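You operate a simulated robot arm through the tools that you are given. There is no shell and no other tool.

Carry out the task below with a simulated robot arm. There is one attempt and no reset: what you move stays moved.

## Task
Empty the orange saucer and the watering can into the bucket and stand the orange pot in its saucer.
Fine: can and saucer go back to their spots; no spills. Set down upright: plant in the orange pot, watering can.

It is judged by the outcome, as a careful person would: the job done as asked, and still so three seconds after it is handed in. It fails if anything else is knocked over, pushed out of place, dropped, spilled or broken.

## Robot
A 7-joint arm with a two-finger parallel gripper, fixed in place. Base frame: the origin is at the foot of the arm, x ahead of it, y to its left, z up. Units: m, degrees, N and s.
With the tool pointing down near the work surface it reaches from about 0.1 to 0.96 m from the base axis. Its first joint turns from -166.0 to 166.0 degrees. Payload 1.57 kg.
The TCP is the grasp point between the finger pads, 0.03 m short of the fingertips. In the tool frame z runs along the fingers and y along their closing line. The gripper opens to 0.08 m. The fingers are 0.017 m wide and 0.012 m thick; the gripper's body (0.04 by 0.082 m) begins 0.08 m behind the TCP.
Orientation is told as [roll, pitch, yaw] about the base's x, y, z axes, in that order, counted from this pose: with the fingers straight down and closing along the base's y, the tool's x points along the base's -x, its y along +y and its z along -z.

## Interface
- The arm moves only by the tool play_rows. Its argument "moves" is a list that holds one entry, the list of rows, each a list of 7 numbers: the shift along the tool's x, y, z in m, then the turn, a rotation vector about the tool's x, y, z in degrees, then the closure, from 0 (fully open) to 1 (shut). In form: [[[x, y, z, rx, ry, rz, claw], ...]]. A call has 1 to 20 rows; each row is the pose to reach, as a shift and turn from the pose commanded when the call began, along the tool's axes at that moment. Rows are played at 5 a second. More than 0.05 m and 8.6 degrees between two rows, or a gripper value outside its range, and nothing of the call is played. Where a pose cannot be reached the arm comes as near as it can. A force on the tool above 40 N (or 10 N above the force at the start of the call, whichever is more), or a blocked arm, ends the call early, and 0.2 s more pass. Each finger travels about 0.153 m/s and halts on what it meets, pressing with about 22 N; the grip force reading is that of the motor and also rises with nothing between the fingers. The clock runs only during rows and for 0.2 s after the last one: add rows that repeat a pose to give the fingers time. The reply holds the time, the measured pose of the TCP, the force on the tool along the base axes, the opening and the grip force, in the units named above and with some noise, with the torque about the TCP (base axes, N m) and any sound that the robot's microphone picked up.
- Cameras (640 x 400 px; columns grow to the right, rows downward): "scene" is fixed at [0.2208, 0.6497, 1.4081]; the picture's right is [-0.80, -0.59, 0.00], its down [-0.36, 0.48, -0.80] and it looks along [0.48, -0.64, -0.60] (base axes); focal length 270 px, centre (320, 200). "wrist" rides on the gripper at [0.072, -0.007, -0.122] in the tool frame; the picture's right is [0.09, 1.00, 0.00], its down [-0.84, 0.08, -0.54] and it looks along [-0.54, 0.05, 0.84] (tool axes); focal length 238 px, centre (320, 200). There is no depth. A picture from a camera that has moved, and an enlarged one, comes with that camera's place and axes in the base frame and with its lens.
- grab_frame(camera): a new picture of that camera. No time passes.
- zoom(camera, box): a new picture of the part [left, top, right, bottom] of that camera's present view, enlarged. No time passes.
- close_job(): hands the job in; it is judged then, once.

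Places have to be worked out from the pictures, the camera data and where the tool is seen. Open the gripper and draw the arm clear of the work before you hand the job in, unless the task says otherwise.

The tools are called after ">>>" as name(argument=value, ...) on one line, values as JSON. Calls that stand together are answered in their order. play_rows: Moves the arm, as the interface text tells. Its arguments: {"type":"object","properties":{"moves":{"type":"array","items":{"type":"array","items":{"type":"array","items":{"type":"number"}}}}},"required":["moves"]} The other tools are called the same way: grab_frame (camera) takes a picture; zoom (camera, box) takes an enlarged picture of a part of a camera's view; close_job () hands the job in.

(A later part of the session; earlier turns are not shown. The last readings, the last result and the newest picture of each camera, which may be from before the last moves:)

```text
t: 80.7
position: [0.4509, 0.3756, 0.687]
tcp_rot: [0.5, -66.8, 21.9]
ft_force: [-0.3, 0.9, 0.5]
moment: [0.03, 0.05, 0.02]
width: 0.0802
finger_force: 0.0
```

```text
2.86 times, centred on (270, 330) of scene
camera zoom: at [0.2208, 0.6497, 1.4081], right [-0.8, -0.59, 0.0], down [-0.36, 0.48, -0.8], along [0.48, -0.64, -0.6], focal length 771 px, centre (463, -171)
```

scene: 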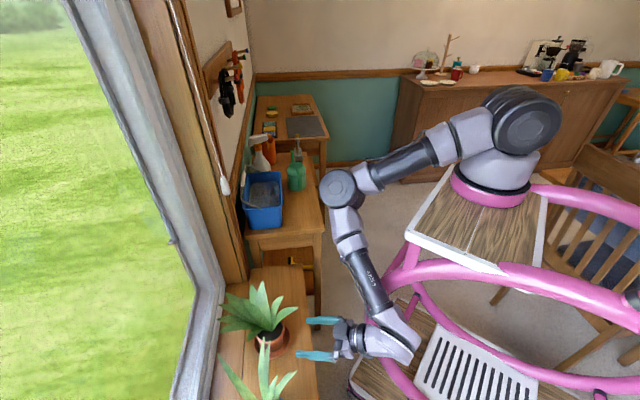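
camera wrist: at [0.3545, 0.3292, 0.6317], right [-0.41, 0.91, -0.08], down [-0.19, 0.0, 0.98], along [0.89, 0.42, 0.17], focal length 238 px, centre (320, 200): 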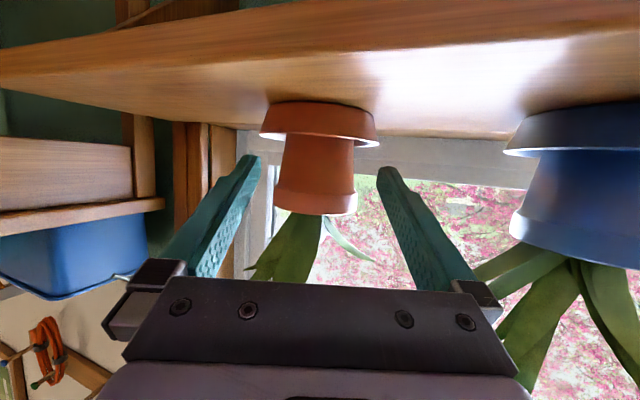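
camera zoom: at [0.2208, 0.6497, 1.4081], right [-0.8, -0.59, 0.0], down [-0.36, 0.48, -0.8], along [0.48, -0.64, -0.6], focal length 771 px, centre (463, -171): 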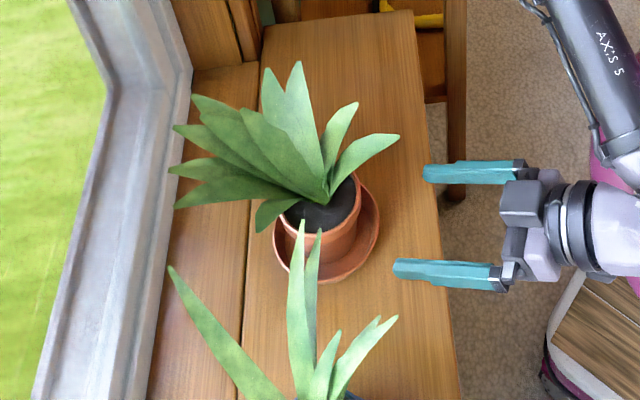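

Clear of the plant. Rising now to about z=1.0.

>>> play_rows(moves=[[[-0.0275, 0, -0.0117, 0, 0, 0, 0], [-0.0645, 0, -0.0274, 0, 0, 0, 0], [-0.1045, 0, -0.0444, 0, 0, 0, 0], [-0.1445, 0, -0.0613, 0, 0, 0, 0], [-0.1845, 0, -0.0783, 0, 0, 0, 0], [-0.2245, 0, -0.0953, 0, 0, 0, 0], [-0.2645, 0, -0.1122, 0, 0, 0, 0], [-0.2854, 0, -0.1211, 0, 0, 0, 0], [-0.2854, 0, -0.1211, 0, 0, 0, 0]]])

>>> grab_frame(camera="scene")

```text
t: 82.7
position: [0.4524, 0.3757, 0.9963]
tcp_rot: [0.2, -66.8, 22.0]
ft_force: [-0.4, -0.3, 0.4]
moment: [0.0, 0.01, -0.01]
width: 0.0799
finger_force: 0.0
out of reach, approached as far as the arm can: row 4, 5, 6
```

```text
taken
```

scene: 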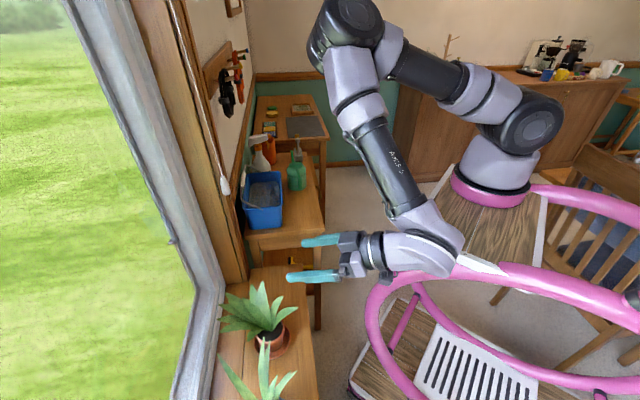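

Next is the watering can. I'll first test the planned pouring motion empty-handed near the bucket, starting with the hand turned to heading about -25° at the pour start position.

>>> play_rows(moves=[[[-0.0094, -0.029, 0.0222, 6.26, 0, 2.66, 0], [-0.0189, -0.0579, 0.0445, 12.51, 0, 5.31, 0], [-0.0283, -0.0869, 0.0667, 18.77, 0, 7.97, 0], [-0.0377, -0.1158, 0.0889, 25.03, 0, 10.63, 0], [-0.0471, -0.1448, 0.1111, 31.29, 0, 13.29, 0], [-0.0566, -0.1737, 0.1334, 37.54, 0, 15.94, 0], [-0.066, -0.2027, 0.1556, 43.8, 0, 18.6, 0], [-0.066, -0.2027, 0.1556, 43.8, 0, 18.6, 0]]])

>>> grab_frame(camera="scene")

>>> grab_frame(camera="wrist")

```text
t: 84.5
position: [0.6843, 0.2526, 0.9964]
tcp_rot: [0.1, -66.8, -25.5]
ft_force: [0.0, 0.4, 0.1]
moment: [-0.01, 0.01, 0.02]
width: 0.08
finger_force: 0.1
```

```text
taken
```

scene: 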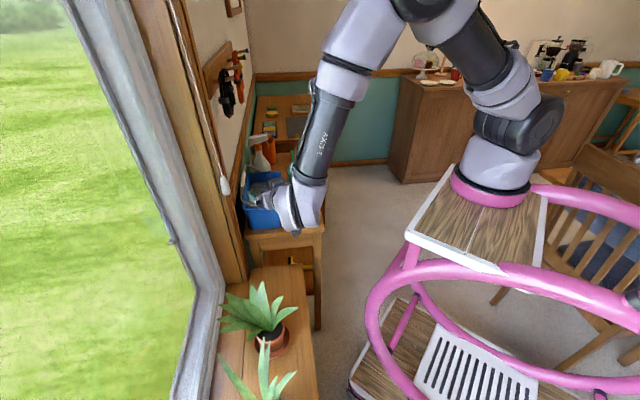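

```text
taken
camera wrist: at [0.5546, 0.3059, 0.9782], right [0.39, 0.92, -0.08], down [-0.12, 0.14, 0.98], along [0.91, -0.38, 0.16], focal length 238 px, centre (320, 200)
```

wrist: 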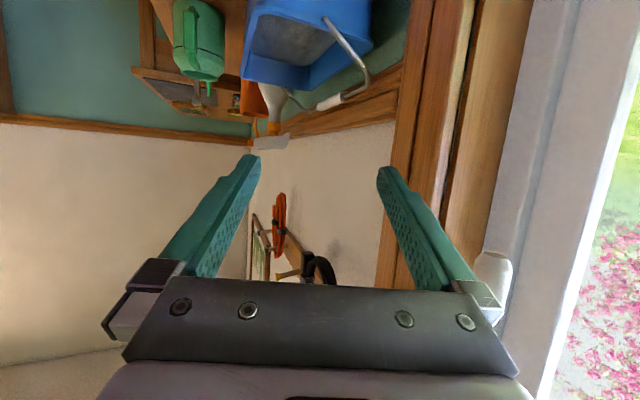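

The start pose is reachable. A white blind-cord toggle hangs at about (0.73, 0.35, 1.04), so I'll stay away from it. Now I'll dry-run the first half of the pour tilt.

>>> play_rows(moves=[[[0.0007, 0.0007, -0.0017, -1.08, 7.51, 2.53, 0], [0.0015, 0.0014, -0.0035, -2.17, 15.03, 5.05, 0], [0.0015, 0.0014, -0.0035, -3.25, 22.54, 7.58, 0], [-0.0011, -0.001, 0.0026, -4.33, 30.05, 10.11, 0], [-0.0055, -0.0052, 0.0129, -5.42, 37.56, 12.64, 0], [-0.0139, -0.0103, 0.0247, -6.5, 45.08, 15.16, 0], [-0.0266, -0.0179, 0.0417, -7.58, 52.59, 17.69, 0], [-0.0408, -0.0268, 0.0622, -8.67, 60.1, 20.22, 0], [-0.0408, -0.0268, 0.0622, -8.67, 60.1, 20.22, 0]]])

>>> grab_frame(camera="scene")

>>> grab_frame(camera="wrist")

```text
t: 86.5
position: [0.7373, 0.1965, 1.0098]
tcp_rot: [18.1, -4.1, -37.5]
ft_force: [0.7, -0.5, 0.8]
moment: [0.0, 0.02, 0.01]
width: 0.0801
finger_force: 0.1
```

```text
taken
```

scene: 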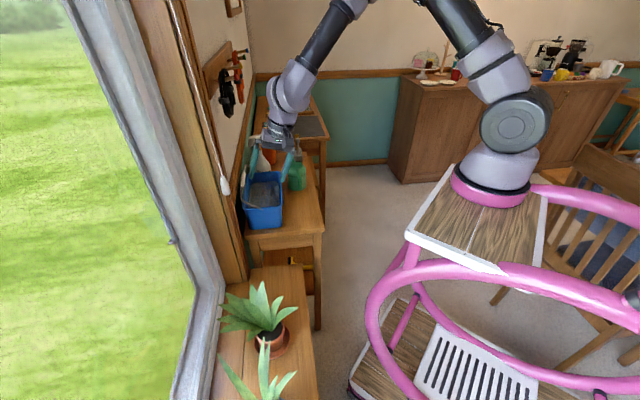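

```text
taken
camera wrist: at [0.6479, 0.2095, 1.1182], right [0.49, 0.82, 0.3], down [0.57, -0.56, 0.6], along [0.66, -0.12, -0.74], focal length 238 px, centre (320, 200)
```

wrist: 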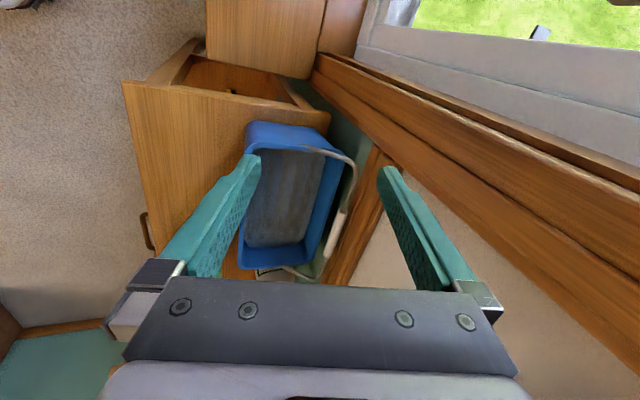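

The first 64° works with the hand well clear. I'll continue the dry run to 104°.

>>> play_rows(moves=[[[-0.0302, -0.0021, -0.0069, -1.08, 7.51, 2.53, 0], [-0.0625, -0.0041, -0.0146, -2.17, 15.03, 5.05, 0], [-0.0946, -0.0068, -0.0205, -3.25, 22.54, 7.58, 0], [-0.1266, -0.0097, -0.0254, -4.33, 30.05, 10.11, 0], [-0.1576, -0.0132, -0.0284, -5.42, 37.56, 12.64, 0], [-0.1576, -0.0132, -0.0284, -5.42, 37.56, 12.64, 0]]])

>>> grab_frame(camera="scene")

>>> grab_frame(camera="wrist")

```text
t: 87.9
position: [0.8483, 0.0848, 1.0445]
tcp_rot: [24.3, 35.5, -35.9]
ft_force: [-0.7, 0.3, -0.6]
moment: [-0.02, 0.0, 0.0]
width: 0.08
finger_force: 0.0
```

```text
taken
```

scene: 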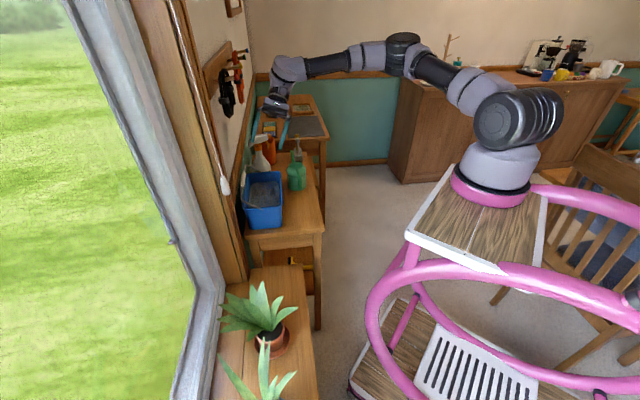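

```text
taken
camera wrist: at [0.8199, 0.0348, 1.1741], right [0.66, 0.64, 0.39], down [0.71, -0.7, -0.06], along [0.23, 0.31, -0.92], focal length 238 px, centre (320, 200)
```

wrist: 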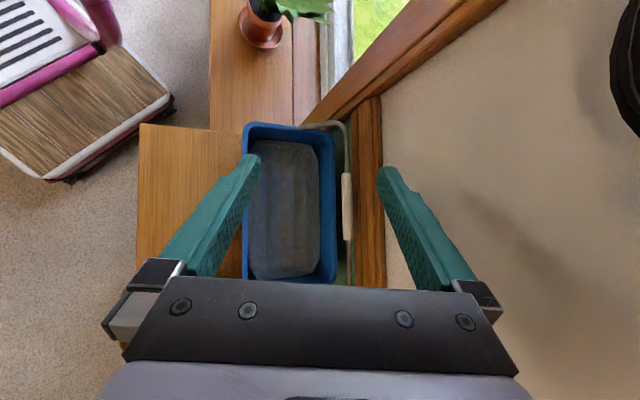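

That full pour motion is reachable. For a stronger hold on the can, though, I prefer a finger through the handle loop, closing along the spout direction so gravity can't twist it in the grip. I'll reorient to test that variant's motion, also empty-handed.

>>> play_rows(moves=[[[0.0054, -0.0029, 0.0044, -0.22, -4.13, -7.19, 0], [0.0108, -0.0058, 0.0087, -0.45, -8.26, -14.37, 0], [0.0162, -0.0088, 0.0131, -0.67, -12.39, -21.56, 0], [0.0215, -0.0117, 0.0174, -0.9, -16.51, -28.74, 0], [0.0269, -0.0146, 0.0218, -1.12, -20.64, -35.93, 0], [0.0323, -0.0175, 0.0261, -1.35, -24.77, -43.11, 0], [0.0377, -0.0205, 0.0305, -1.57, -28.9, -50.3, 0], [0.0431, -0.0234, 0.0349, -1.79, -33.03, -57.49, 0], [0.0485, -0.0263, 0.0392, -2.02, -37.16, -64.67, 0], [0.0539, -0.0292, 0.0436, -2.24, -41.29, -71.86, 0], [0.0592, -0.0321, 0.0479, -2.47, -45.41, -79.04, 0], [0.0646, -0.0351, 0.0523, -2.69, -49.54, -86.23, 0], [0.07, -0.038, 0.0566, -2.92, -53.67, -93.41, 0], [0.0754, -0.0409, 0.061, -3.14, -57.8, -100.6, 0], [0.0754, -0.0409, 0.061, -3.14, -57.8, -100.6, 0]]])

>>> grab_frame(camera="scene")

>>> grab_frame(camera="wrist")

```text
t: 91.1
position: [0.7588, 0.1358, 1.028]
tcp_rot: [-0.8, -60.1, 45.1]
ft_force: [0.4, 0.2, 0.0]
moment: [-0.02, 0.04, 0.02]
width: 0.0801
finger_force: 0.0
```

```text
taken
```

scene: 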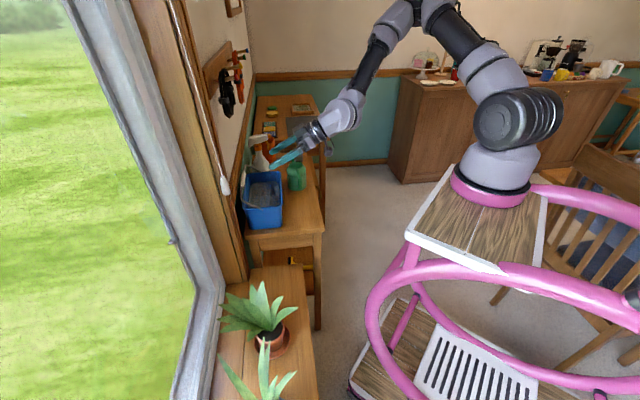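

```text
taken
camera wrist: at [0.6614, 0.031, 1.0272], right [-0.73, 0.68, -0.09], down [-0.1, 0.02, 1.0], along [0.68, 0.73, 0.05], focal length 238 px, centre (320, 200)
```

wrist: 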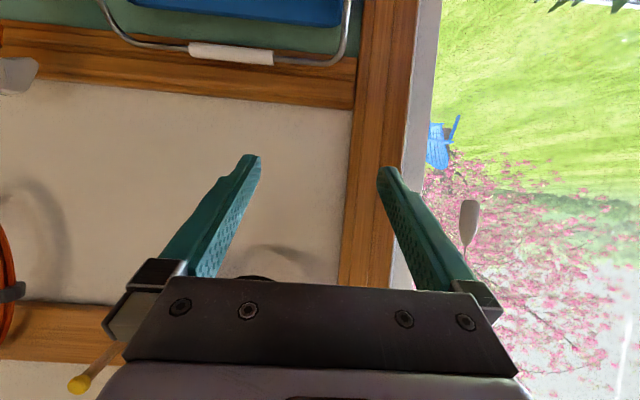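

Good. Now I'll dry-run the roll for this variant, tilting about the horizontal axis to 100° while moving over the bucket.

>>> play_rows(moves=[[[-0.0029, -0.0051, 0.0028, -3.83, 0, 6.67, 0], [-0.0058, -0.0102, 0.0055, -7.67, 0, 13.34, 0], [-0.0087, -0.0152, 0.0083, -11.5, 0, 20.0, 0], [-0.0117, -0.0203, 0.011, -15.34, 0, 26.67, 0], [-0.0146, -0.0254, 0.0138, -19.17, 0, 33.34, 0], [-0.0175, -0.0305, 0.0166, -23.0, 0, 40.01, 0], [-0.0204, -0.0355, 0.0193, -26.84, 0, 46.68, 0], [-0.0233, -0.0406, 0.0221, -30.68, 0, 53.34, 0], [-0.0262, -0.0457, 0.0249, -34.5, 0, 60.0, 0], [-0.0292, -0.0508, 0.0276, -38.35, 0, 66.7, 0], [-0.0321, -0.0558, 0.0304, -42.18, 0, 73.36, 0], [-0.035, -0.0609, 0.0331, -46.0, 0, 80.0, 0], [-0.0379, -0.066, 0.0359, -49.85, 0, 86.69, 0], [-0.0379, -0.066, 0.0359, -49.85, 0, 86.69, 0]]])

>>> grab_frame(camera="scene")

>>> grab_frame(camera="wrist")

```text
t: 94.1
position: [0.8395, 0.1245, 1.0428]
tcp_rot: [94.8, 8.5, -15.4]
ft_force: [0.0, 0.2, 0.4]
moment: [-0.01, 0.02, 0.0]
width: 0.0804
finger_force: 0.0
```

```text
taken
```

scene: 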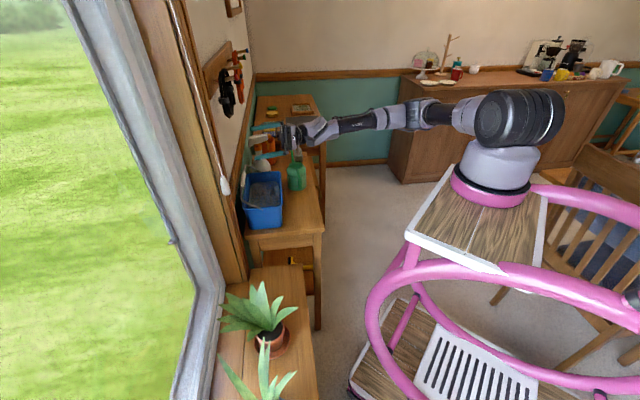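

```text
taken
camera wrist: at [0.7366, 0.0255, 1.0379], right [0.03, -0.09, 0.99], down [0.66, -0.75, -0.09], along [0.75, 0.66, 0.04], focal length 238 px, centre (320, 200)
```

wrist: 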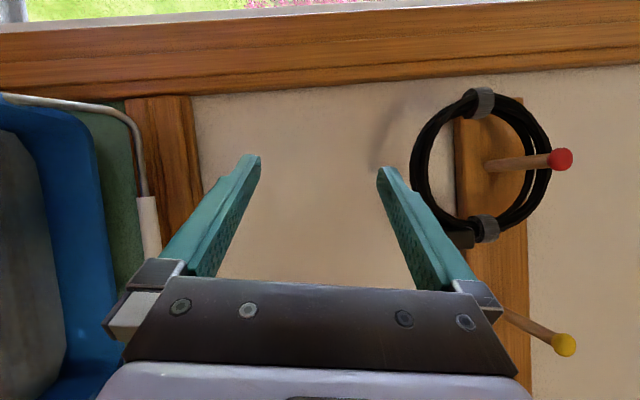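

This variant also works through 100°, with the hand on the robot side away from the cables. I'll roll back and then move down beside the can's handle to look at it.

>>> play_rows(moves=[[[0.0061, -0.002, -0.0009, 3.83, 0, -6.67, 0], [0.0122, -0.004, -0.0019, 7.67, 0, -13.34, 0], [0.0182, -0.006, -0.0028, 11.5, 0, -20.0, 0], [0.0243, -0.0081, -0.0038, 15.34, 0, -26.67, 0], [0.0304, -0.0101, -0.0047, 19.17, 0, -33.34, 0], [0.0365, -0.0121, -0.0056, 23.0, 0, -40.01, 0], [0.0425, -0.0141, -0.0066, 26.84, 0, -46.68, 0], [0.0486, -0.0161, -0.0075, 30.68, 0, -53.34, 0], [0.0547, -0.0181, -0.0084, 34.5, 0, -60.0, 0], [0.0608, -0.0202, -0.0094, 38.35, 0, -66.7, 0], [0.0668, -0.0222, -0.0103, 42.18, 0, -73.36, 0], [0.0729, -0.0242, -0.0113, 46.0, 0, -80.0, 0], [0.079, -0.0262, -0.0122, 49.85, 0, -86.69, 0], [0.079, -0.0262, -0.0122, 49.85, 0, -86.69, 0]]])

>>> grab_frame(camera="scene")

```text
t: 97.1
position: [0.7572, 0.1353, 1.029]
tcp_rot: [-1.0, -59.9, 45.2]
ft_force: [-0.3, -0.6, -0.2]
moment: [0.02, 0.02, 0.03]
width: 0.08
finger_force: 0.0
```

```text
taken
```

scene: 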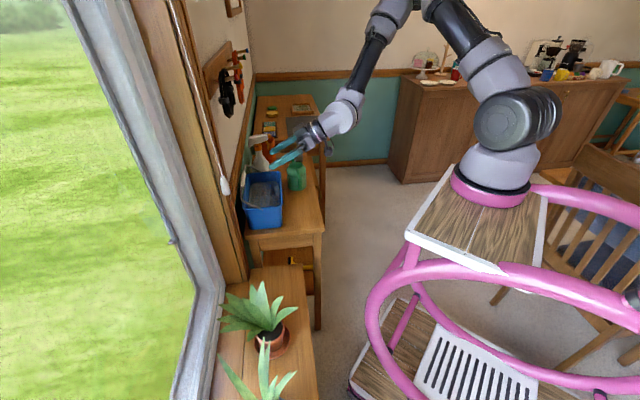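

Back at the neutral pose. Moving now to the robot side of the can's handle, at a safe distance, to look at the loop.

>>> play_rows(moves=[[[0.0291, -0.0264, -0.0134, -0.64, 0, -0.37, 0], [0.0581, -0.0528, -0.0268, -1.29, 0, -0.74, 0], [0.0872, -0.0792, -0.0402, -1.93, 0, -1.11, 0], [0.1162, -0.1056, -0.0535, -2.57, 0, -1.49, 0], [0.1453, -0.132, -0.0669, -3.21, 0, -1.86, 0], [0.1743, -0.1584, -0.0803, -3.86, 0, -2.23, 0], [0.2034, -0.1848, -0.0937, -4.5, 0, -2.6, 0], [0.2034, -0.1848, -0.0937, -4.5, 0, -2.6, 0]]])

>>> grab_frame(camera="wrist")

>>> grab_frame(camera="scene")

```text
t: 98.9
position: [0.7566, -0.1258, 0.9005]
tcp_rot: [-0.8, -60.0, 50.3]
ft_force: [0.4, 0.1, 0.7]
moment: [0.0, -0.02, 0.01]
width: 0.0801
finger_force: 0.1
```

```text
taken
camera wrist: at [0.6706, -0.2396, 0.899], right [-0.79, 0.61, -0.09], down [-0.1, 0.02, 1.0], along [0.61, 0.79, 0.04], focal length 238 px, centre (320, 200)
```

wrist: 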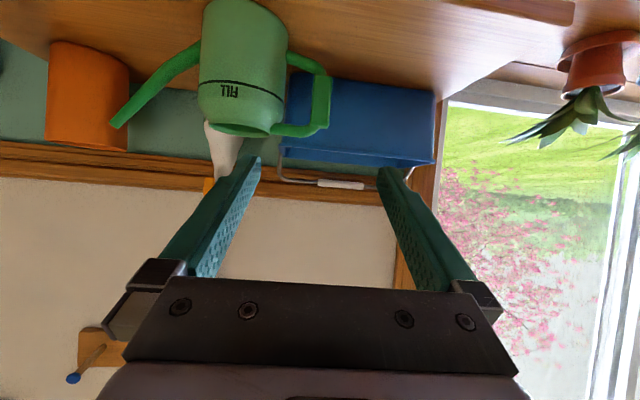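

```text
taken
```

scene: 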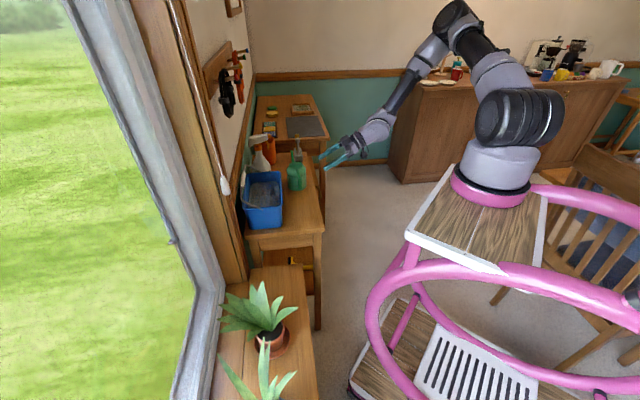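

A perfect side view of the can, spout and handle loop (upside-down). Zooming in to measure.

>>> zoom(camera="wrist", box=[100, 0, 340, 150])

>>> zoom(camera="wrist", box=[260, 30, 350, 150])

```text
2.67 times, centred on (220, 75) of wrist
camera zoom: at [0.6706, -0.2396, 0.899], right [-0.79, 0.61, -0.09], down [-0.1, 0.02, 1.0], along [0.61, 0.79, 0.04], focal length 636 px, centre (587, 533)
```

zoom: 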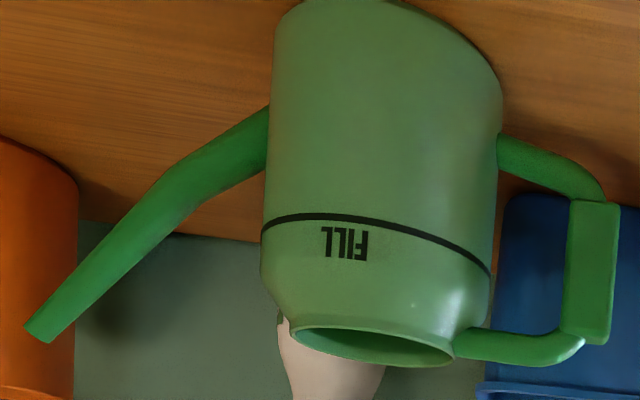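

```text
3.33 times, centred on (305, 90) of wrist
camera zoom: at [0.6706, -0.2396, 0.899], right [-0.79, 0.61, -0.09], down [-0.1, 0.02, 1.0], along [0.61, 0.79, 0.04], focal length 794 px, centre (370, 567)
```

zoom: 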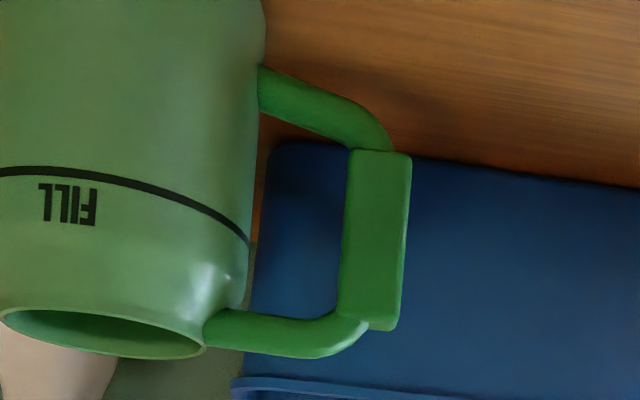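

The handle's grip block is about 19 mm wide with a 30×58 mm loop opening, centred right on my tool's line at z≈0.807. I'll set the gap to 35 mm and line up along the finger axis, then advance halfway.

>>> play_rows(moves=[[[0.0125, 0, 0.0133, 0, 0, 0, 0.3], [0.0251, 0, 0.0266, 0, 0, 0, 0.5625], [0.0251, 0, 0.0466, 0, 0, 0, 0.5625], [0.0251, 0, 0.0666, 0, 0, 0, 0.5625], [0.0251, 0, 0.0866, 0, 0, 0, 0.5625], [0.0251, 0, 0.0866, 0, 0, 0, 0.5625]]])

>>> grab_frame(camera="wrist")

>>> zoom(camera="scene", box=[260, 130, 350, 205])

```text
t: 100.3
position: [0.7999, -0.0783, 0.835]
tcp_rot: [-0.7, -59.9, 50.1]
ft_force: [-0.4, 0.6, 0.3]
moment: [0.03, 0.01, 0.01]
width: 0.0348
finger_force: 0.0
```

```text
taken
camera wrist: at [0.712, -0.1913, 0.8342], right [-0.79, 0.61, -0.09], down [-0.1, 0.02, 1.0], along [0.61, 0.79, 0.05], focal length 238 px, centre (320, 200)
```

wrist: 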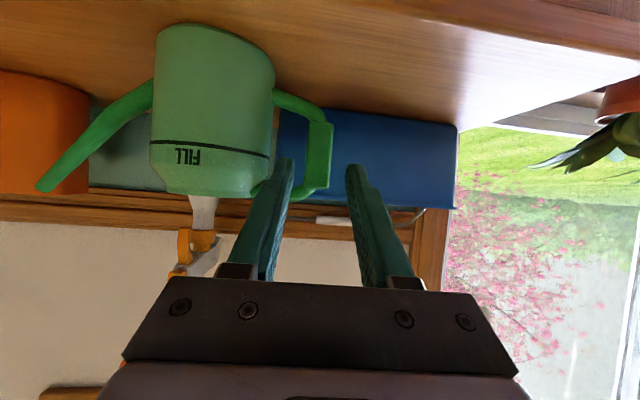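

```text
5.33 times, centred on (305, 168) of scene
camera zoom: at [0.2208, 0.6497, 1.4081], right [-0.8, -0.59, 0.0], down [-0.36, 0.48, -0.8], along [0.48, -0.64, -0.6], focal length 1439 px, centre (400, 373)
```

zoom: 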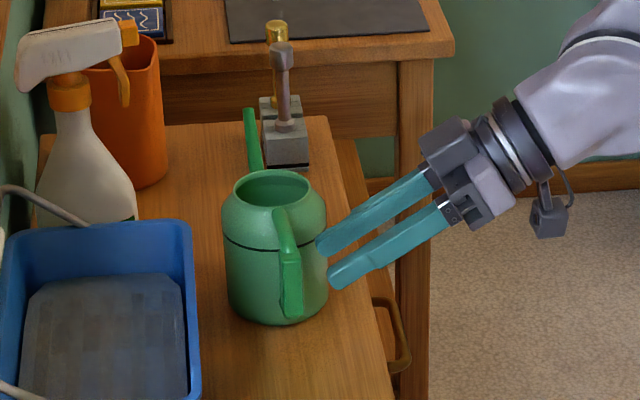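

The grip block lies between the two fingers and the loop opening lines up with the left finger. I'll zoom in to verify before inserting.

>>> zoom(camera="wrist", box=[250, 80, 370, 220])

```text
2.86 times, centred on (310, 150) of wrist
camera zoom: at [0.712, -0.1913, 0.8342], right [-0.79, 0.61, -0.09], down [-0.1, 0.02, 1.0], along [0.61, 0.79, 0.05], focal length 681 px, centre (349, 343)
```

zoom: 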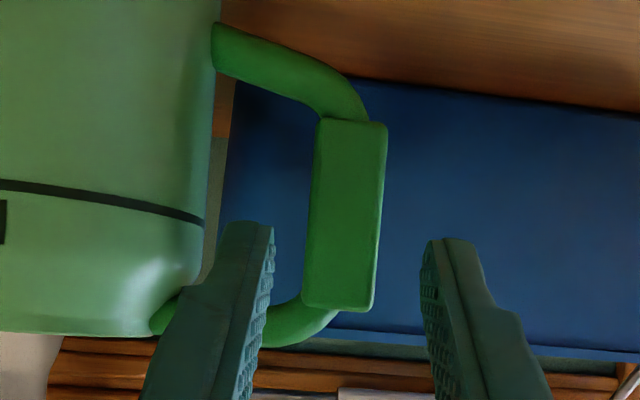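

The loop opening, grip block and body clearances all check out (about 9–11 mm around the inner finger). Advancing the last 5.5 cm along the finger axis.

>>> play_rows(moves=[[[0, 0, 0.0185, 0, 0, 0, 0.5625], [0, 0, 0.037, 0, 0, 0, 0.5625], [0, 0, 0.0554, 0, 0, 0, 0.5625], [0, 0, 0.0554, 0, 0, 0, 0.5625]]])

>>> zoom(camera="wrist", box=[220, 80, 400, 260])

>>> zoom(camera="scene", box=[260, 130, 350, 205])

```text
t: 101.3
position: [0.829, -0.0402, 0.8083]
tcp_rot: [-0.7, -59.8, 50.2]
ft_force: [1.5, 0.2, 0.4]
moment: [0.0, -0.03, -0.01]
width: 0.035
finger_force: 0.0
```

```text
2.22 times, centred on (310, 170) of wrist
camera zoom: at [0.7427, -0.1547, 0.8066], right [-0.79, 0.61, -0.09], down [-0.1, 0.02, 1.0], along [0.61, 0.79, 0.05], focal length 530 px, centre (342, 267)
```

zoom: 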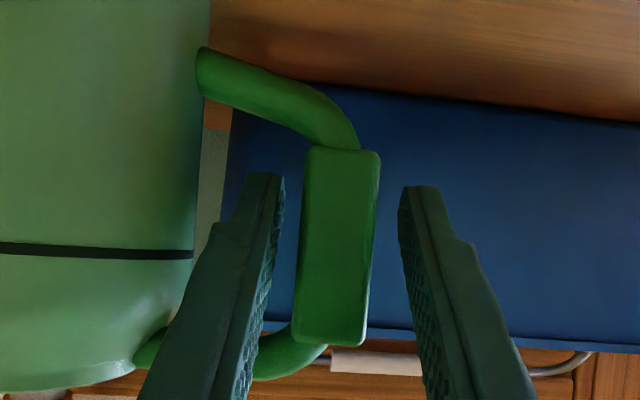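

```text
5.33 times, centred on (305, 168) of scene
camera zoom: at [0.2208, 0.6497, 1.4081], right [-0.8, -0.59, 0.0], down [-0.36, 0.48, -0.8], along [0.48, -0.64, -0.6], focal length 1439 px, centre (400, 373)
```

zoom: 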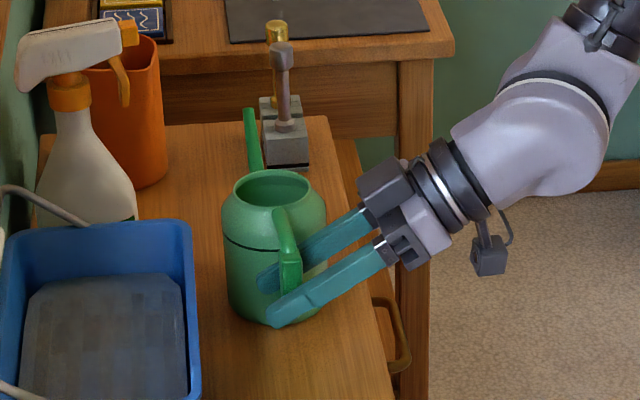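

The inner finger is through the loop without touching anything. Closing gently on the grip block.

>>> play_rows(moves=[[[0, 0, 0, 0, 0, 0, 0.62], [0, 0, 0, 0, 0, 0, 0.67], [0, 0, 0, 0, 0, 0, 0.71], [0, 0, 0, 0, 0, 0, 0.74], [0, 0, 0, 0, 0, 0, 0.77], [0, 0, 0, 0, 0, 0, 0.8], [0, 0, 0, 0, 0, 0, 0.85]]])

>>> zoom(camera="wrist", box=[220, 80, 400, 260])

>>> zoom(camera="scene", box=[260, 130, 350, 205])

```text
t: 102.9
position: [0.8295, -0.0405, 0.8075]
tcp_rot: [-0.7, -59.9, 50.2]
ft_force: [1.1, -1.4, 1.2]
moment: [-0.03, -0.03, -0.04]
width: 0.0197
finger_force: 22.1
```

```text
2.22 times, centred on (310, 170) of wrist
camera zoom: at [0.7426, -0.1549, 0.8067], right [-0.79, 0.61, -0.09], down [-0.1, 0.02, 1.0], along [0.61, 0.79, 0.05], focal length 530 px, centre (342, 267)
```

zoom: 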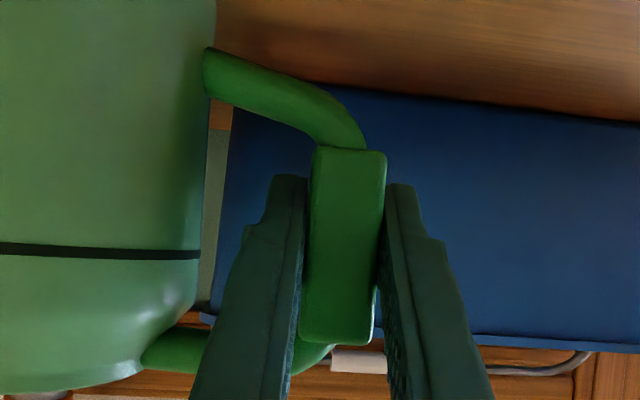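

```text
5.33 times, centred on (305, 168) of scene
camera zoom: at [0.2208, 0.6497, 1.4081], right [-0.8, -0.59, 0.0], down [-0.36, 0.48, -0.8], along [0.48, -0.64, -0.6], focal length 1439 px, centre (400, 373)
```

zoom: 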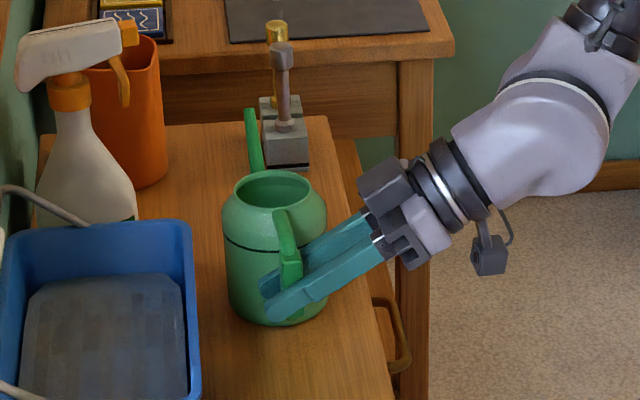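

Solid grip on the block (19.7 mm, 22 N) with the can unmoved. Lifting about 1 cm slowly to see whether it stays level.

>>> play_rows(moves=[[[-0.0017, 0, -0.001, 0, 0, 0, 0.9], [-0.0035, 0, -0.002, 0, 0, 0, 0.9], [-0.0061, 0, -0.0035, 0, 0, 0, 0.9], [-0.0087, 0, -0.005, 0, 0, 0, 0.9], [-0.0087, 0, -0.005, 0, 0, 0, 0.9], [-0.0087, 0, -0.005, 0, 0, 0, 0.9]]])

>>> zoom(camera="wrist", box=[220, 80, 400, 260])

>>> zoom(camera="scene", box=[260, 130, 350, 205])

>>> grab_frame(camera="wrist")

```text
t: 104.3
position: [0.8287, -0.0411, 0.8189]
tcp_rot: [-0.7, -59.9, 50.1]
ft_force: [-0.5, 0.5, -2.7]
moment: [0.18, 0.2, 0.02]
width: 0.0197
finger_force: 22.5
```

```text
2.22 times, centred on (310, 170) of wrist
camera zoom: at [0.7426, -0.1546, 0.8168], right [-0.79, 0.61, -0.09], down [-0.1, 0.02, 1.0], along [0.61, 0.79, 0.05], focal length 530 px, centre (342, 267)
```

zoom: 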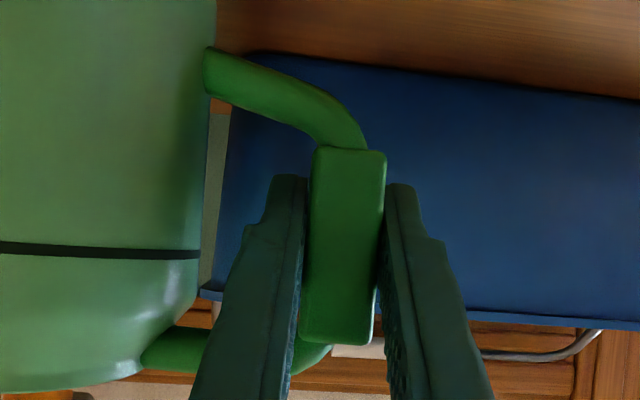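

```text
5.33 times, centred on (305, 168) of scene
camera zoom: at [0.2208, 0.6497, 1.4081], right [-0.8, -0.59, 0.0], down [-0.36, 0.48, -0.8], along [0.48, -0.64, -0.6], focal length 1439 px, centre (400, 373)
```

zoom: 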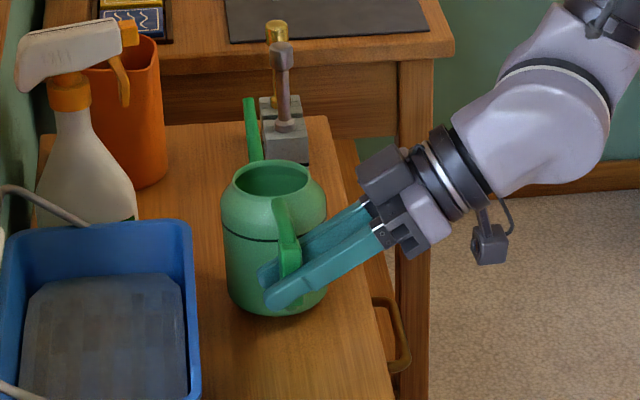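

```text
taken
camera wrist: at [0.7426, -0.1546, 0.8168], right [-0.79, 0.61, -0.09], down [-0.1, 0.02, 1.0], along [0.61, 0.79, 0.05], focal length 238 px, centre (320, 200)
```

wrist: 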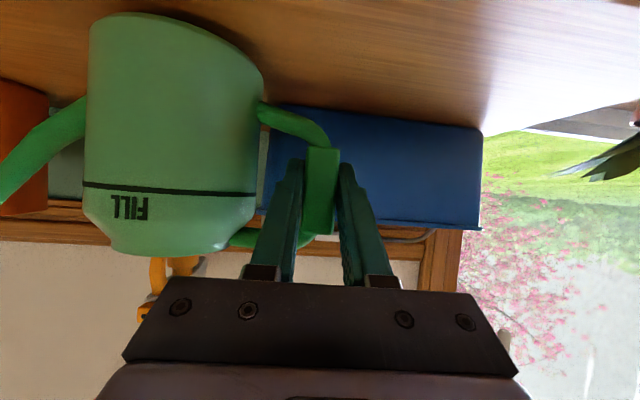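

The can is off the table, level and steady (about 0.3 kg). The spray bottle head reaches z≈0.99 nearby, so I'll lift straight up to z=1.0 first.

>>> play_rows(moves=[[[-0.0069, 0, -0.004, 0, 0, 0, 0.9], [-0.0217, 0, -0.0125, 0, 0, 0, 0.9], [-0.0433, 0, -0.025, 0, 0, 0, 0.9], [-0.0693, 0, -0.04, 0, 0, 0, 0.9], [-0.0953, 0, -0.055, 0, 0, 0, 0.9], [-0.1212, 0, -0.07, 0, 0, 0, 0.9], [-0.1429, 0, -0.0825, 0, 0, 0, 0.9], [-0.1559, 0, -0.09, 0, 0, 0, 0.9], [-0.1576, 0, -0.091, 0, 0, 0, 0.9], [-0.1576, 0, -0.091, 0, 0, 0, 0.9]]])

>>> grab_frame(camera="scene")

>>> grab_frame(camera="wrist")

```text
t: 106.5
position: [0.8273, -0.0397, 0.9994]
tcp_rot: [-0.7, -59.9, 50.2]
ft_force: [-0.6, 0.8, -2.8]
moment: [0.15, 0.24, -0.01]
width: 0.02
finger_force: 22.2
```

```text
taken
```

scene: 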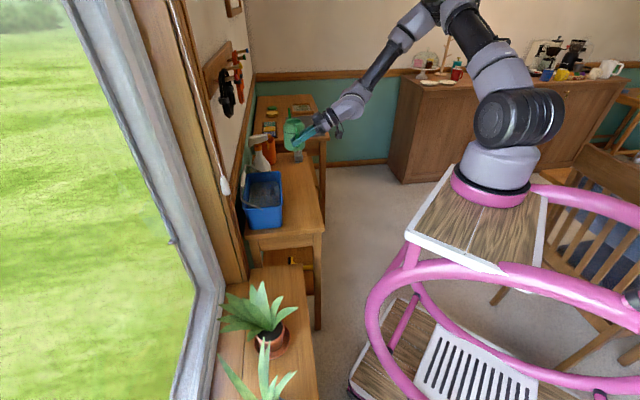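

```text
taken
camera wrist: at [0.7415, -0.1537, 0.9982], right [-0.79, 0.61, -0.09], down [-0.1, 0.02, 1.0], along [0.61, 0.79, 0.05], focal length 238 px, centre (320, 200)
```

wrist: 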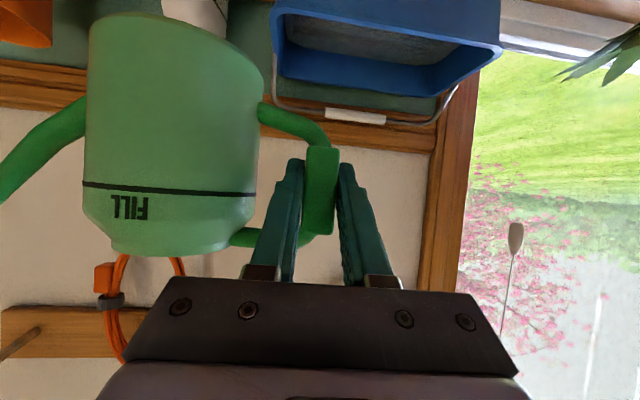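

Can steady at height. Now carry it along the table toward the pour start, keeping to the robot side of the bucket, and align the spout with the bucket's long axis.

>>> play_rows(moves=[[[-0.0003, 0.0055, 0.0005, 0.1, 0, 0.06, 0.9], [-0.0011, 0.022, 0.0019, 0.4, 0, 0.23, 0.9], [-0.0024, 0.0469, 0.0041, 0.85, 0, 0.49, 0.9], [-0.0038, 0.0744, 0.0065, 1.36, 0, 0.79, 0.9], [-0.0052, 0.102, 0.009, 1.86, 0, 1.08, 0.9], [-0.0066, 0.1295, 0.0114, 2.36, 0, 1.37, 0.9], [-0.008, 0.1571, 0.0138, 2.86, 0, 1.66, 0.9], [-0.0094, 0.1847, 0.0162, 3.36, 0, 1.95, 0.9], [-0.0108, 0.2122, 0.0186, 3.87, 0, 2.24, 0.9], [-0.012, 0.237, 0.0208, 4.32, 0, 2.5, 0.9], [-0.013, 0.2563, 0.0225, 4.67, 0, 2.71, 0.9], [-0.0137, 0.2701, 0.0237, 4.92, 0, 2.85, 0.9], [-0.014, 0.2756, 0.0242, 5.02, 0, 2.91, 0.9], [-0.014, 0.2756, 0.0242, 5.02, 0, 2.91, 0.9]]])

>>> grab_frame(camera="scene")

>>> zoom(camera="scene", box=[210, 110, 340, 240])

>>> grab_frame(camera="wrist")

```text
t: 109.5
position: [0.641, 0.1619, 0.9964]
tcp_rot: [-0.7, -59.9, 44.3]
ft_force: [0.3, 0.1, -3.1]
moment: [0.21, 0.2, -0.01]
width: 0.02
finger_force: 21.7
out of reach, approached as far as the arm can: row 12, 13, 14
```

```text
taken
```

scene: 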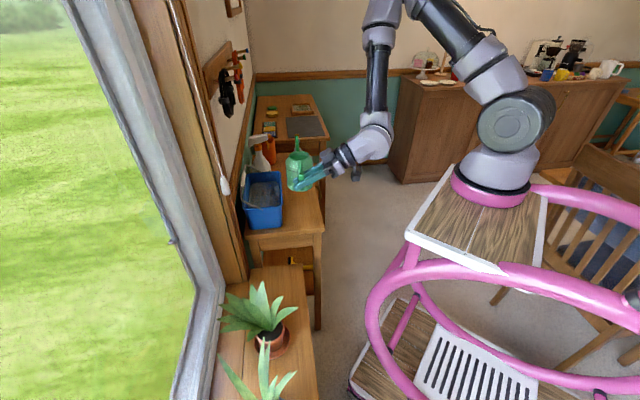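

```text
3.08 times, centred on (275, 175) of scene
camera zoom: at [0.2208, 0.6497, 1.4081], right [-0.8, -0.59, 0.0], down [-0.36, 0.48, -0.8], along [0.48, -0.64, -0.6], focal length 830 px, centre (458, 277)
```

zoom: 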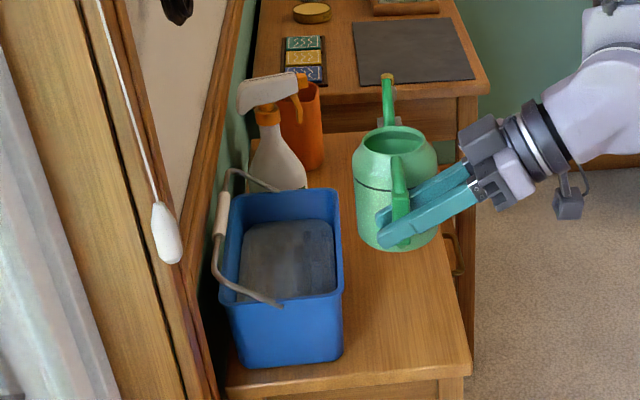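

```text
taken
camera wrist: at [0.5438, 0.058, 0.9953], right [-0.72, 0.69, -0.09], down [-0.09, 0.03, 1.0], along [0.69, 0.73, 0.05], focal length 238 px, centre (320, 200)
```

wrist: 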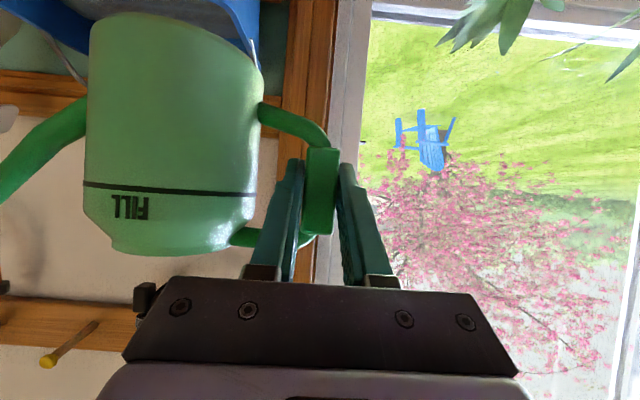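

The arm was near its folding limit there (off by under 1 cm), but the can stayed level. Moving it toward the wall side now puts it over the line of the bucket and back into easy reach.

>>> play_rows(moves=[[[-0.0057, 0.0016, 0.0098, 0, 0, 0, 0.9], [-0.0178, 0.005, 0.0307, 0, 0, 0, 0.9], [-0.032, 0.009, 0.0553, 0, 0, 0, 0.9], [-0.0463, 0.013, 0.0799, 0, 0, 0, 0.9], [-0.0605, 0.017, 0.1045, 0, 0, 0, 0.9], [-0.0684, 0.0192, 0.118, 0, 0, 0, 0.9], [-0.0712, 0.02, 0.1229, 0, 0, 0, 0.9], [-0.0712, 0.02, 0.1229, 0, 0, 0, 0.9]]])

>>> grab_frame(camera="scene")

>>> zoom(camera="scene", box=[210, 110, 340, 240])

>>> grab_frame(camera="wrist")

```text
t: 111.3
position: [0.729, 0.2744, 0.9979]
tcp_rot: [-0.7, -59.8, 44.4]
ft_force: [0.5, -0.1, -2.4]
moment: [0.18, 0.17, 0.01]
width: 0.0199
finger_force: 21.8
```

```text
taken
```

scene: 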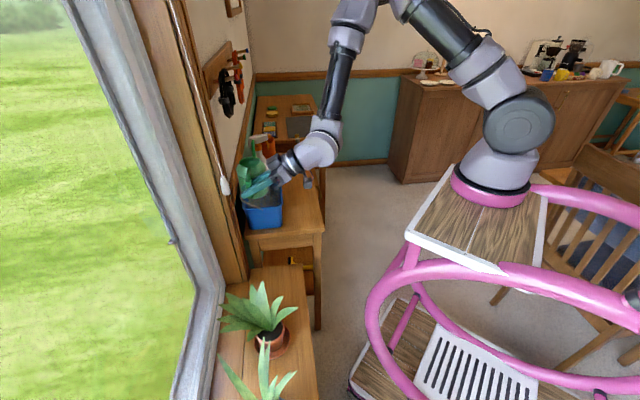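

```text
3.08 times, centred on (275, 175) of scene
camera zoom: at [0.2208, 0.6497, 1.4081], right [-0.8, -0.59, 0.0], down [-0.36, 0.48, -0.8], along [0.48, -0.64, -0.6], focal length 830 px, centre (458, 277)
```

zoom: 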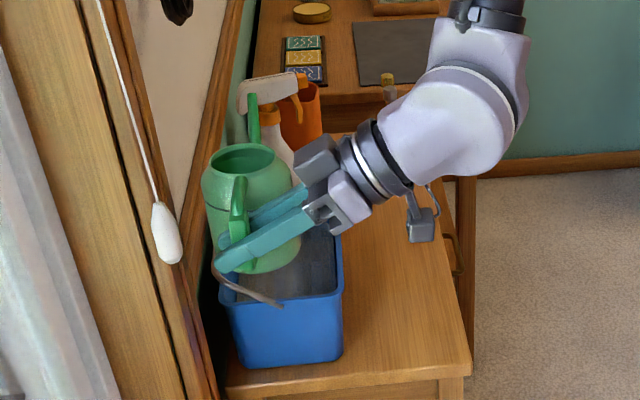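

```text
taken
camera wrist: at [0.6326, 0.1704, 0.9956], right [-0.72, 0.69, -0.09], down [-0.09, 0.03, 1.0], along [0.69, 0.73, 0.05], focal length 238 px, centre (320, 200)
```

wrist: 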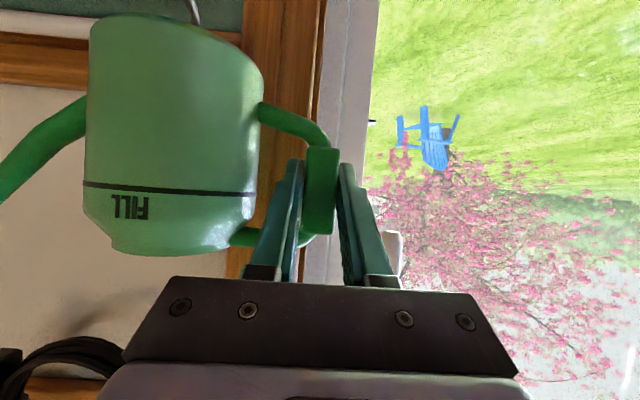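

The can is at the pour start: the spout tip is above the middle of the bucket opening (predicted and seen positions agree). I'll begin tilting slowly to 24°, keeping the spout tip over the bucket's centre.

>>> play_rows(moves=[[[0.0035, 0.003, 0.002, -1.5, 0, 2.6, 0.9], [0.0087, 0.008, 0.005, -3.51, 0, 6.06, 0.9], [0.0156, 0.013, 0.009, -5.52, 0, 9.52, 0.9], [0.0216, 0.017, 0.0125, -7.52, 0, 12.98, 0.9], [0.026, 0.019, 0.015, -9.03, 0, 15.57, 0.9], [0.0286, 0.019, 0.0165, -10.53, 0, 18.17, 0.9], [0.0294, 0.019, 0.0171, -12.04, 0, 20.76, 0.9]]])

>>> zoom(camera="scene", box=[210, 110, 340, 240])

>>> grab_frame(camera="wrist")

```text
t: 112.9
position: [0.7173, 0.288, 0.963]
tcp_rot: [41.3, -52.4, 9.0]
ft_force: [-0.1, 0.0, -3.3]
moment: [0.14, 0.15, -0.02]
width: 0.0199
finger_force: 22.3
```

```text
3.08 times, centred on (275, 175) of scene
camera zoom: at [0.2208, 0.6497, 1.4081], right [-0.8, -0.59, 0.0], down [-0.36, 0.48, -0.8], along [0.48, -0.64, -0.6], focal length 830 px, centre (458, 277)
```

zoom: 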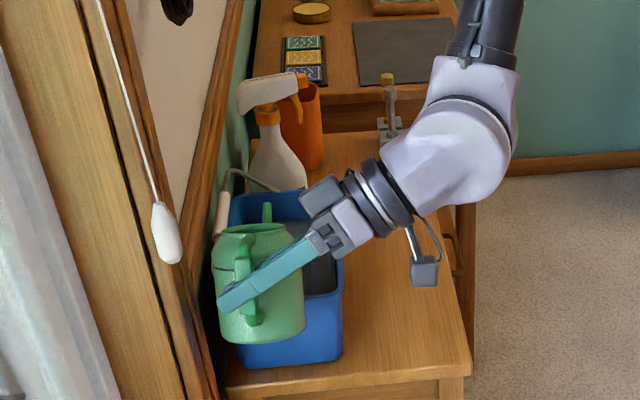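

```text
taken
camera wrist: at [0.6185, 0.1849, 0.9584], right [-0.69, 0.65, 0.33], down [0.19, -0.27, 0.94], along [0.7, 0.71, 0.06], focal length 238 px, centre (320, 200)
```

wrist: 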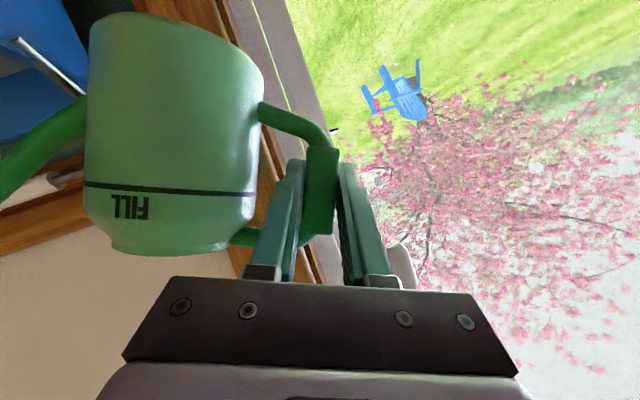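

Still full weight, so no flow yet. I'll continue the tilt slowly from 24° to 60°, with the spout tip tracking over the bucket's middle.

>>> play_rows(moves=[[[0.0012, -0.0017, 0.0007, -1.5, 0, 2.6, 0.9], [0.0025, -0.0035, 0.0014, -3.01, 0, 5.19, 0.9], [0.001, -0.0049, 0.0006, -4.51, 0, 7.79, 0.9], [-0.0009, -0.0072, -0.0005, -6.02, 0, 10.38, 0.9], [-0.0055, -0.0092, -0.0031, -7.52, 0, 12.98, 0.9], [-0.0107, -0.0131, -0.0062, -9.03, 0, 15.57, 0.9], [-0.0175, -0.0183, -0.0101, -10.53, 0, 18.17, 0.9], [-0.0242, -0.0236, -0.014, -12.04, 0, 20.76, 0.9], [-0.0326, -0.0281, -0.0189, -13.54, 0, 23.36, 0.9], [-0.0421, -0.0331, -0.0244, -15.05, 0, 25.96, 0.9], [-0.0511, -0.0393, -0.0296, -16.55, 0, 28.55, 0.9], [-0.0614, -0.0462, -0.0356, -18.05, 0, 31.15, 0.9], [-0.0614, -0.0462, -0.0356, -18.05, 0, 31.15, 0.9]]])

>>> zoom(camera="scene", box=[210, 110, 340, 240])

>>> grab_frame(camera="wrist")

```text
t: 115.7
position: [0.7667, 0.2375, 1.0098]
tcp_rot: [73.7, -25.9, -12.3]
ft_force: [-0.3, -0.3, -3.2]
moment: [0.08, 0.07, 0.0]
width: 0.0198
finger_force: 22.6
```

```text
3.08 times, centred on (275, 175) of scene
camera zoom: at [0.2208, 0.6497, 1.4081], right [-0.8, -0.59, 0.0], down [-0.36, 0.48, -0.8], along [0.48, -0.64, -0.6], focal length 830 px, centre (458, 277)
```

zoom: 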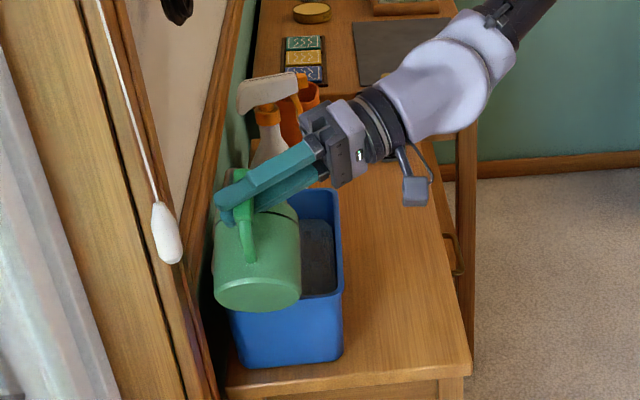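

```text
taken
camera wrist: at [0.6662, 0.1361, 1.003], right [-0.43, 0.38, 0.82], down [0.53, -0.63, 0.57], along [0.73, 0.68, 0.07], focal length 238 px, centre (320, 200)
```

wrist: 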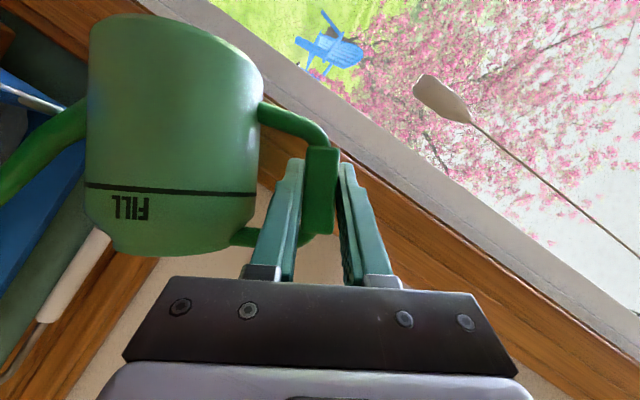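

No visible spill; continuing the tilt to 104° with the spout tip dipping just to the bucket's rim level, then holding so it drains completely.

>>> play_rows(moves=[[[-0.0132, 0.0004, -0.0077, -2.01, 0, 3.46, 0.9], [-0.0264, 0.0009, -0.0153, -4.01, 0, 6.92, 0.9], [-0.0399, -0.0001, -0.0231, -6.02, 0, 10.38, 0.9], [-0.0538, -0.0024, -0.0312, -8.02, 0, 13.84, 0.9], [-0.0676, -0.0047, -0.0392, -10.03, 0, 17.3, 0.9], [-0.0817, -0.0084, -0.0474, -12.04, 0, 20.76, 0.9], [-0.0955, -0.0129, -0.0553, -14.04, 0, 24.23, 0.9], [-0.1087, -0.0183, -0.063, -16.05, 0, 27.69, 0.9], [-0.1216, -0.0246, -0.0705, -18.05, 0, 31.15, 0.9], [-0.1345, -0.0308, -0.0779, -20.06, 0, 34.61, 0.9], [-0.1454, -0.037, -0.0842, -22.07, 0, 38.07, 0.9], [-0.1454, -0.037, -0.0842, -22.07, 0, 38.07, 0.9], [-0.1454, -0.037, -0.0842, -22.07, 0, 38.07, 0.9], [-0.1454, -0.037, -0.0842, -22.07, 0, 38.07, 0.9], [-0.1454, -0.037, -0.0842, -22.07, 0, 38.07, 0.9], [-0.1454, -0.037, -0.0842, -22.07, 0, 38.07, 0.9]]])

>>> zoom(camera="scene", box=[210, 110, 340, 240])

>>> grab_frame(camera="wrist")

```text
t: 119.1
position: [0.8791, 0.1193, 1.0624]
tcp_rot: [96.9, 11.9, -15.4]
ft_force: [0.2, 0.3, -3.5]
moment: [-0.08, -0.09, -0.02]
width: 0.0199
finger_force: 21.9
```

```text
3.08 times, centred on (275, 175) of scene
camera zoom: at [0.2208, 0.6497, 1.4081], right [-0.8, -0.59, 0.0], down [-0.36, 0.48, -0.8], along [0.48, -0.64, -0.6], focal length 830 px, centre (458, 277)
```

zoom: 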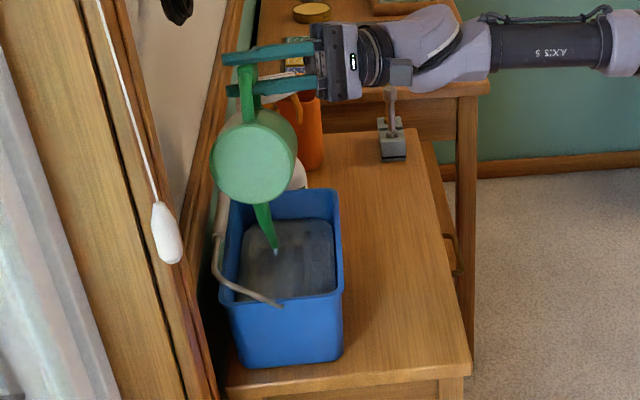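

```text
taken
camera wrist: at [0.7754, 0.0218, 1.0557], right [0.08, -0.15, 0.99], down [0.65, -0.75, -0.16], along [0.76, 0.65, 0.04], focal length 238 px, centre (320, 200)
```

wrist: 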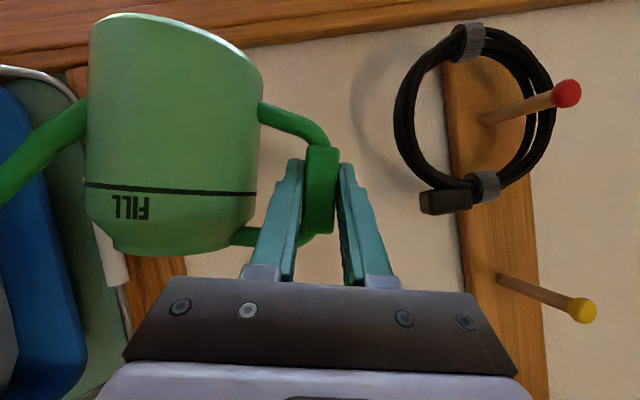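

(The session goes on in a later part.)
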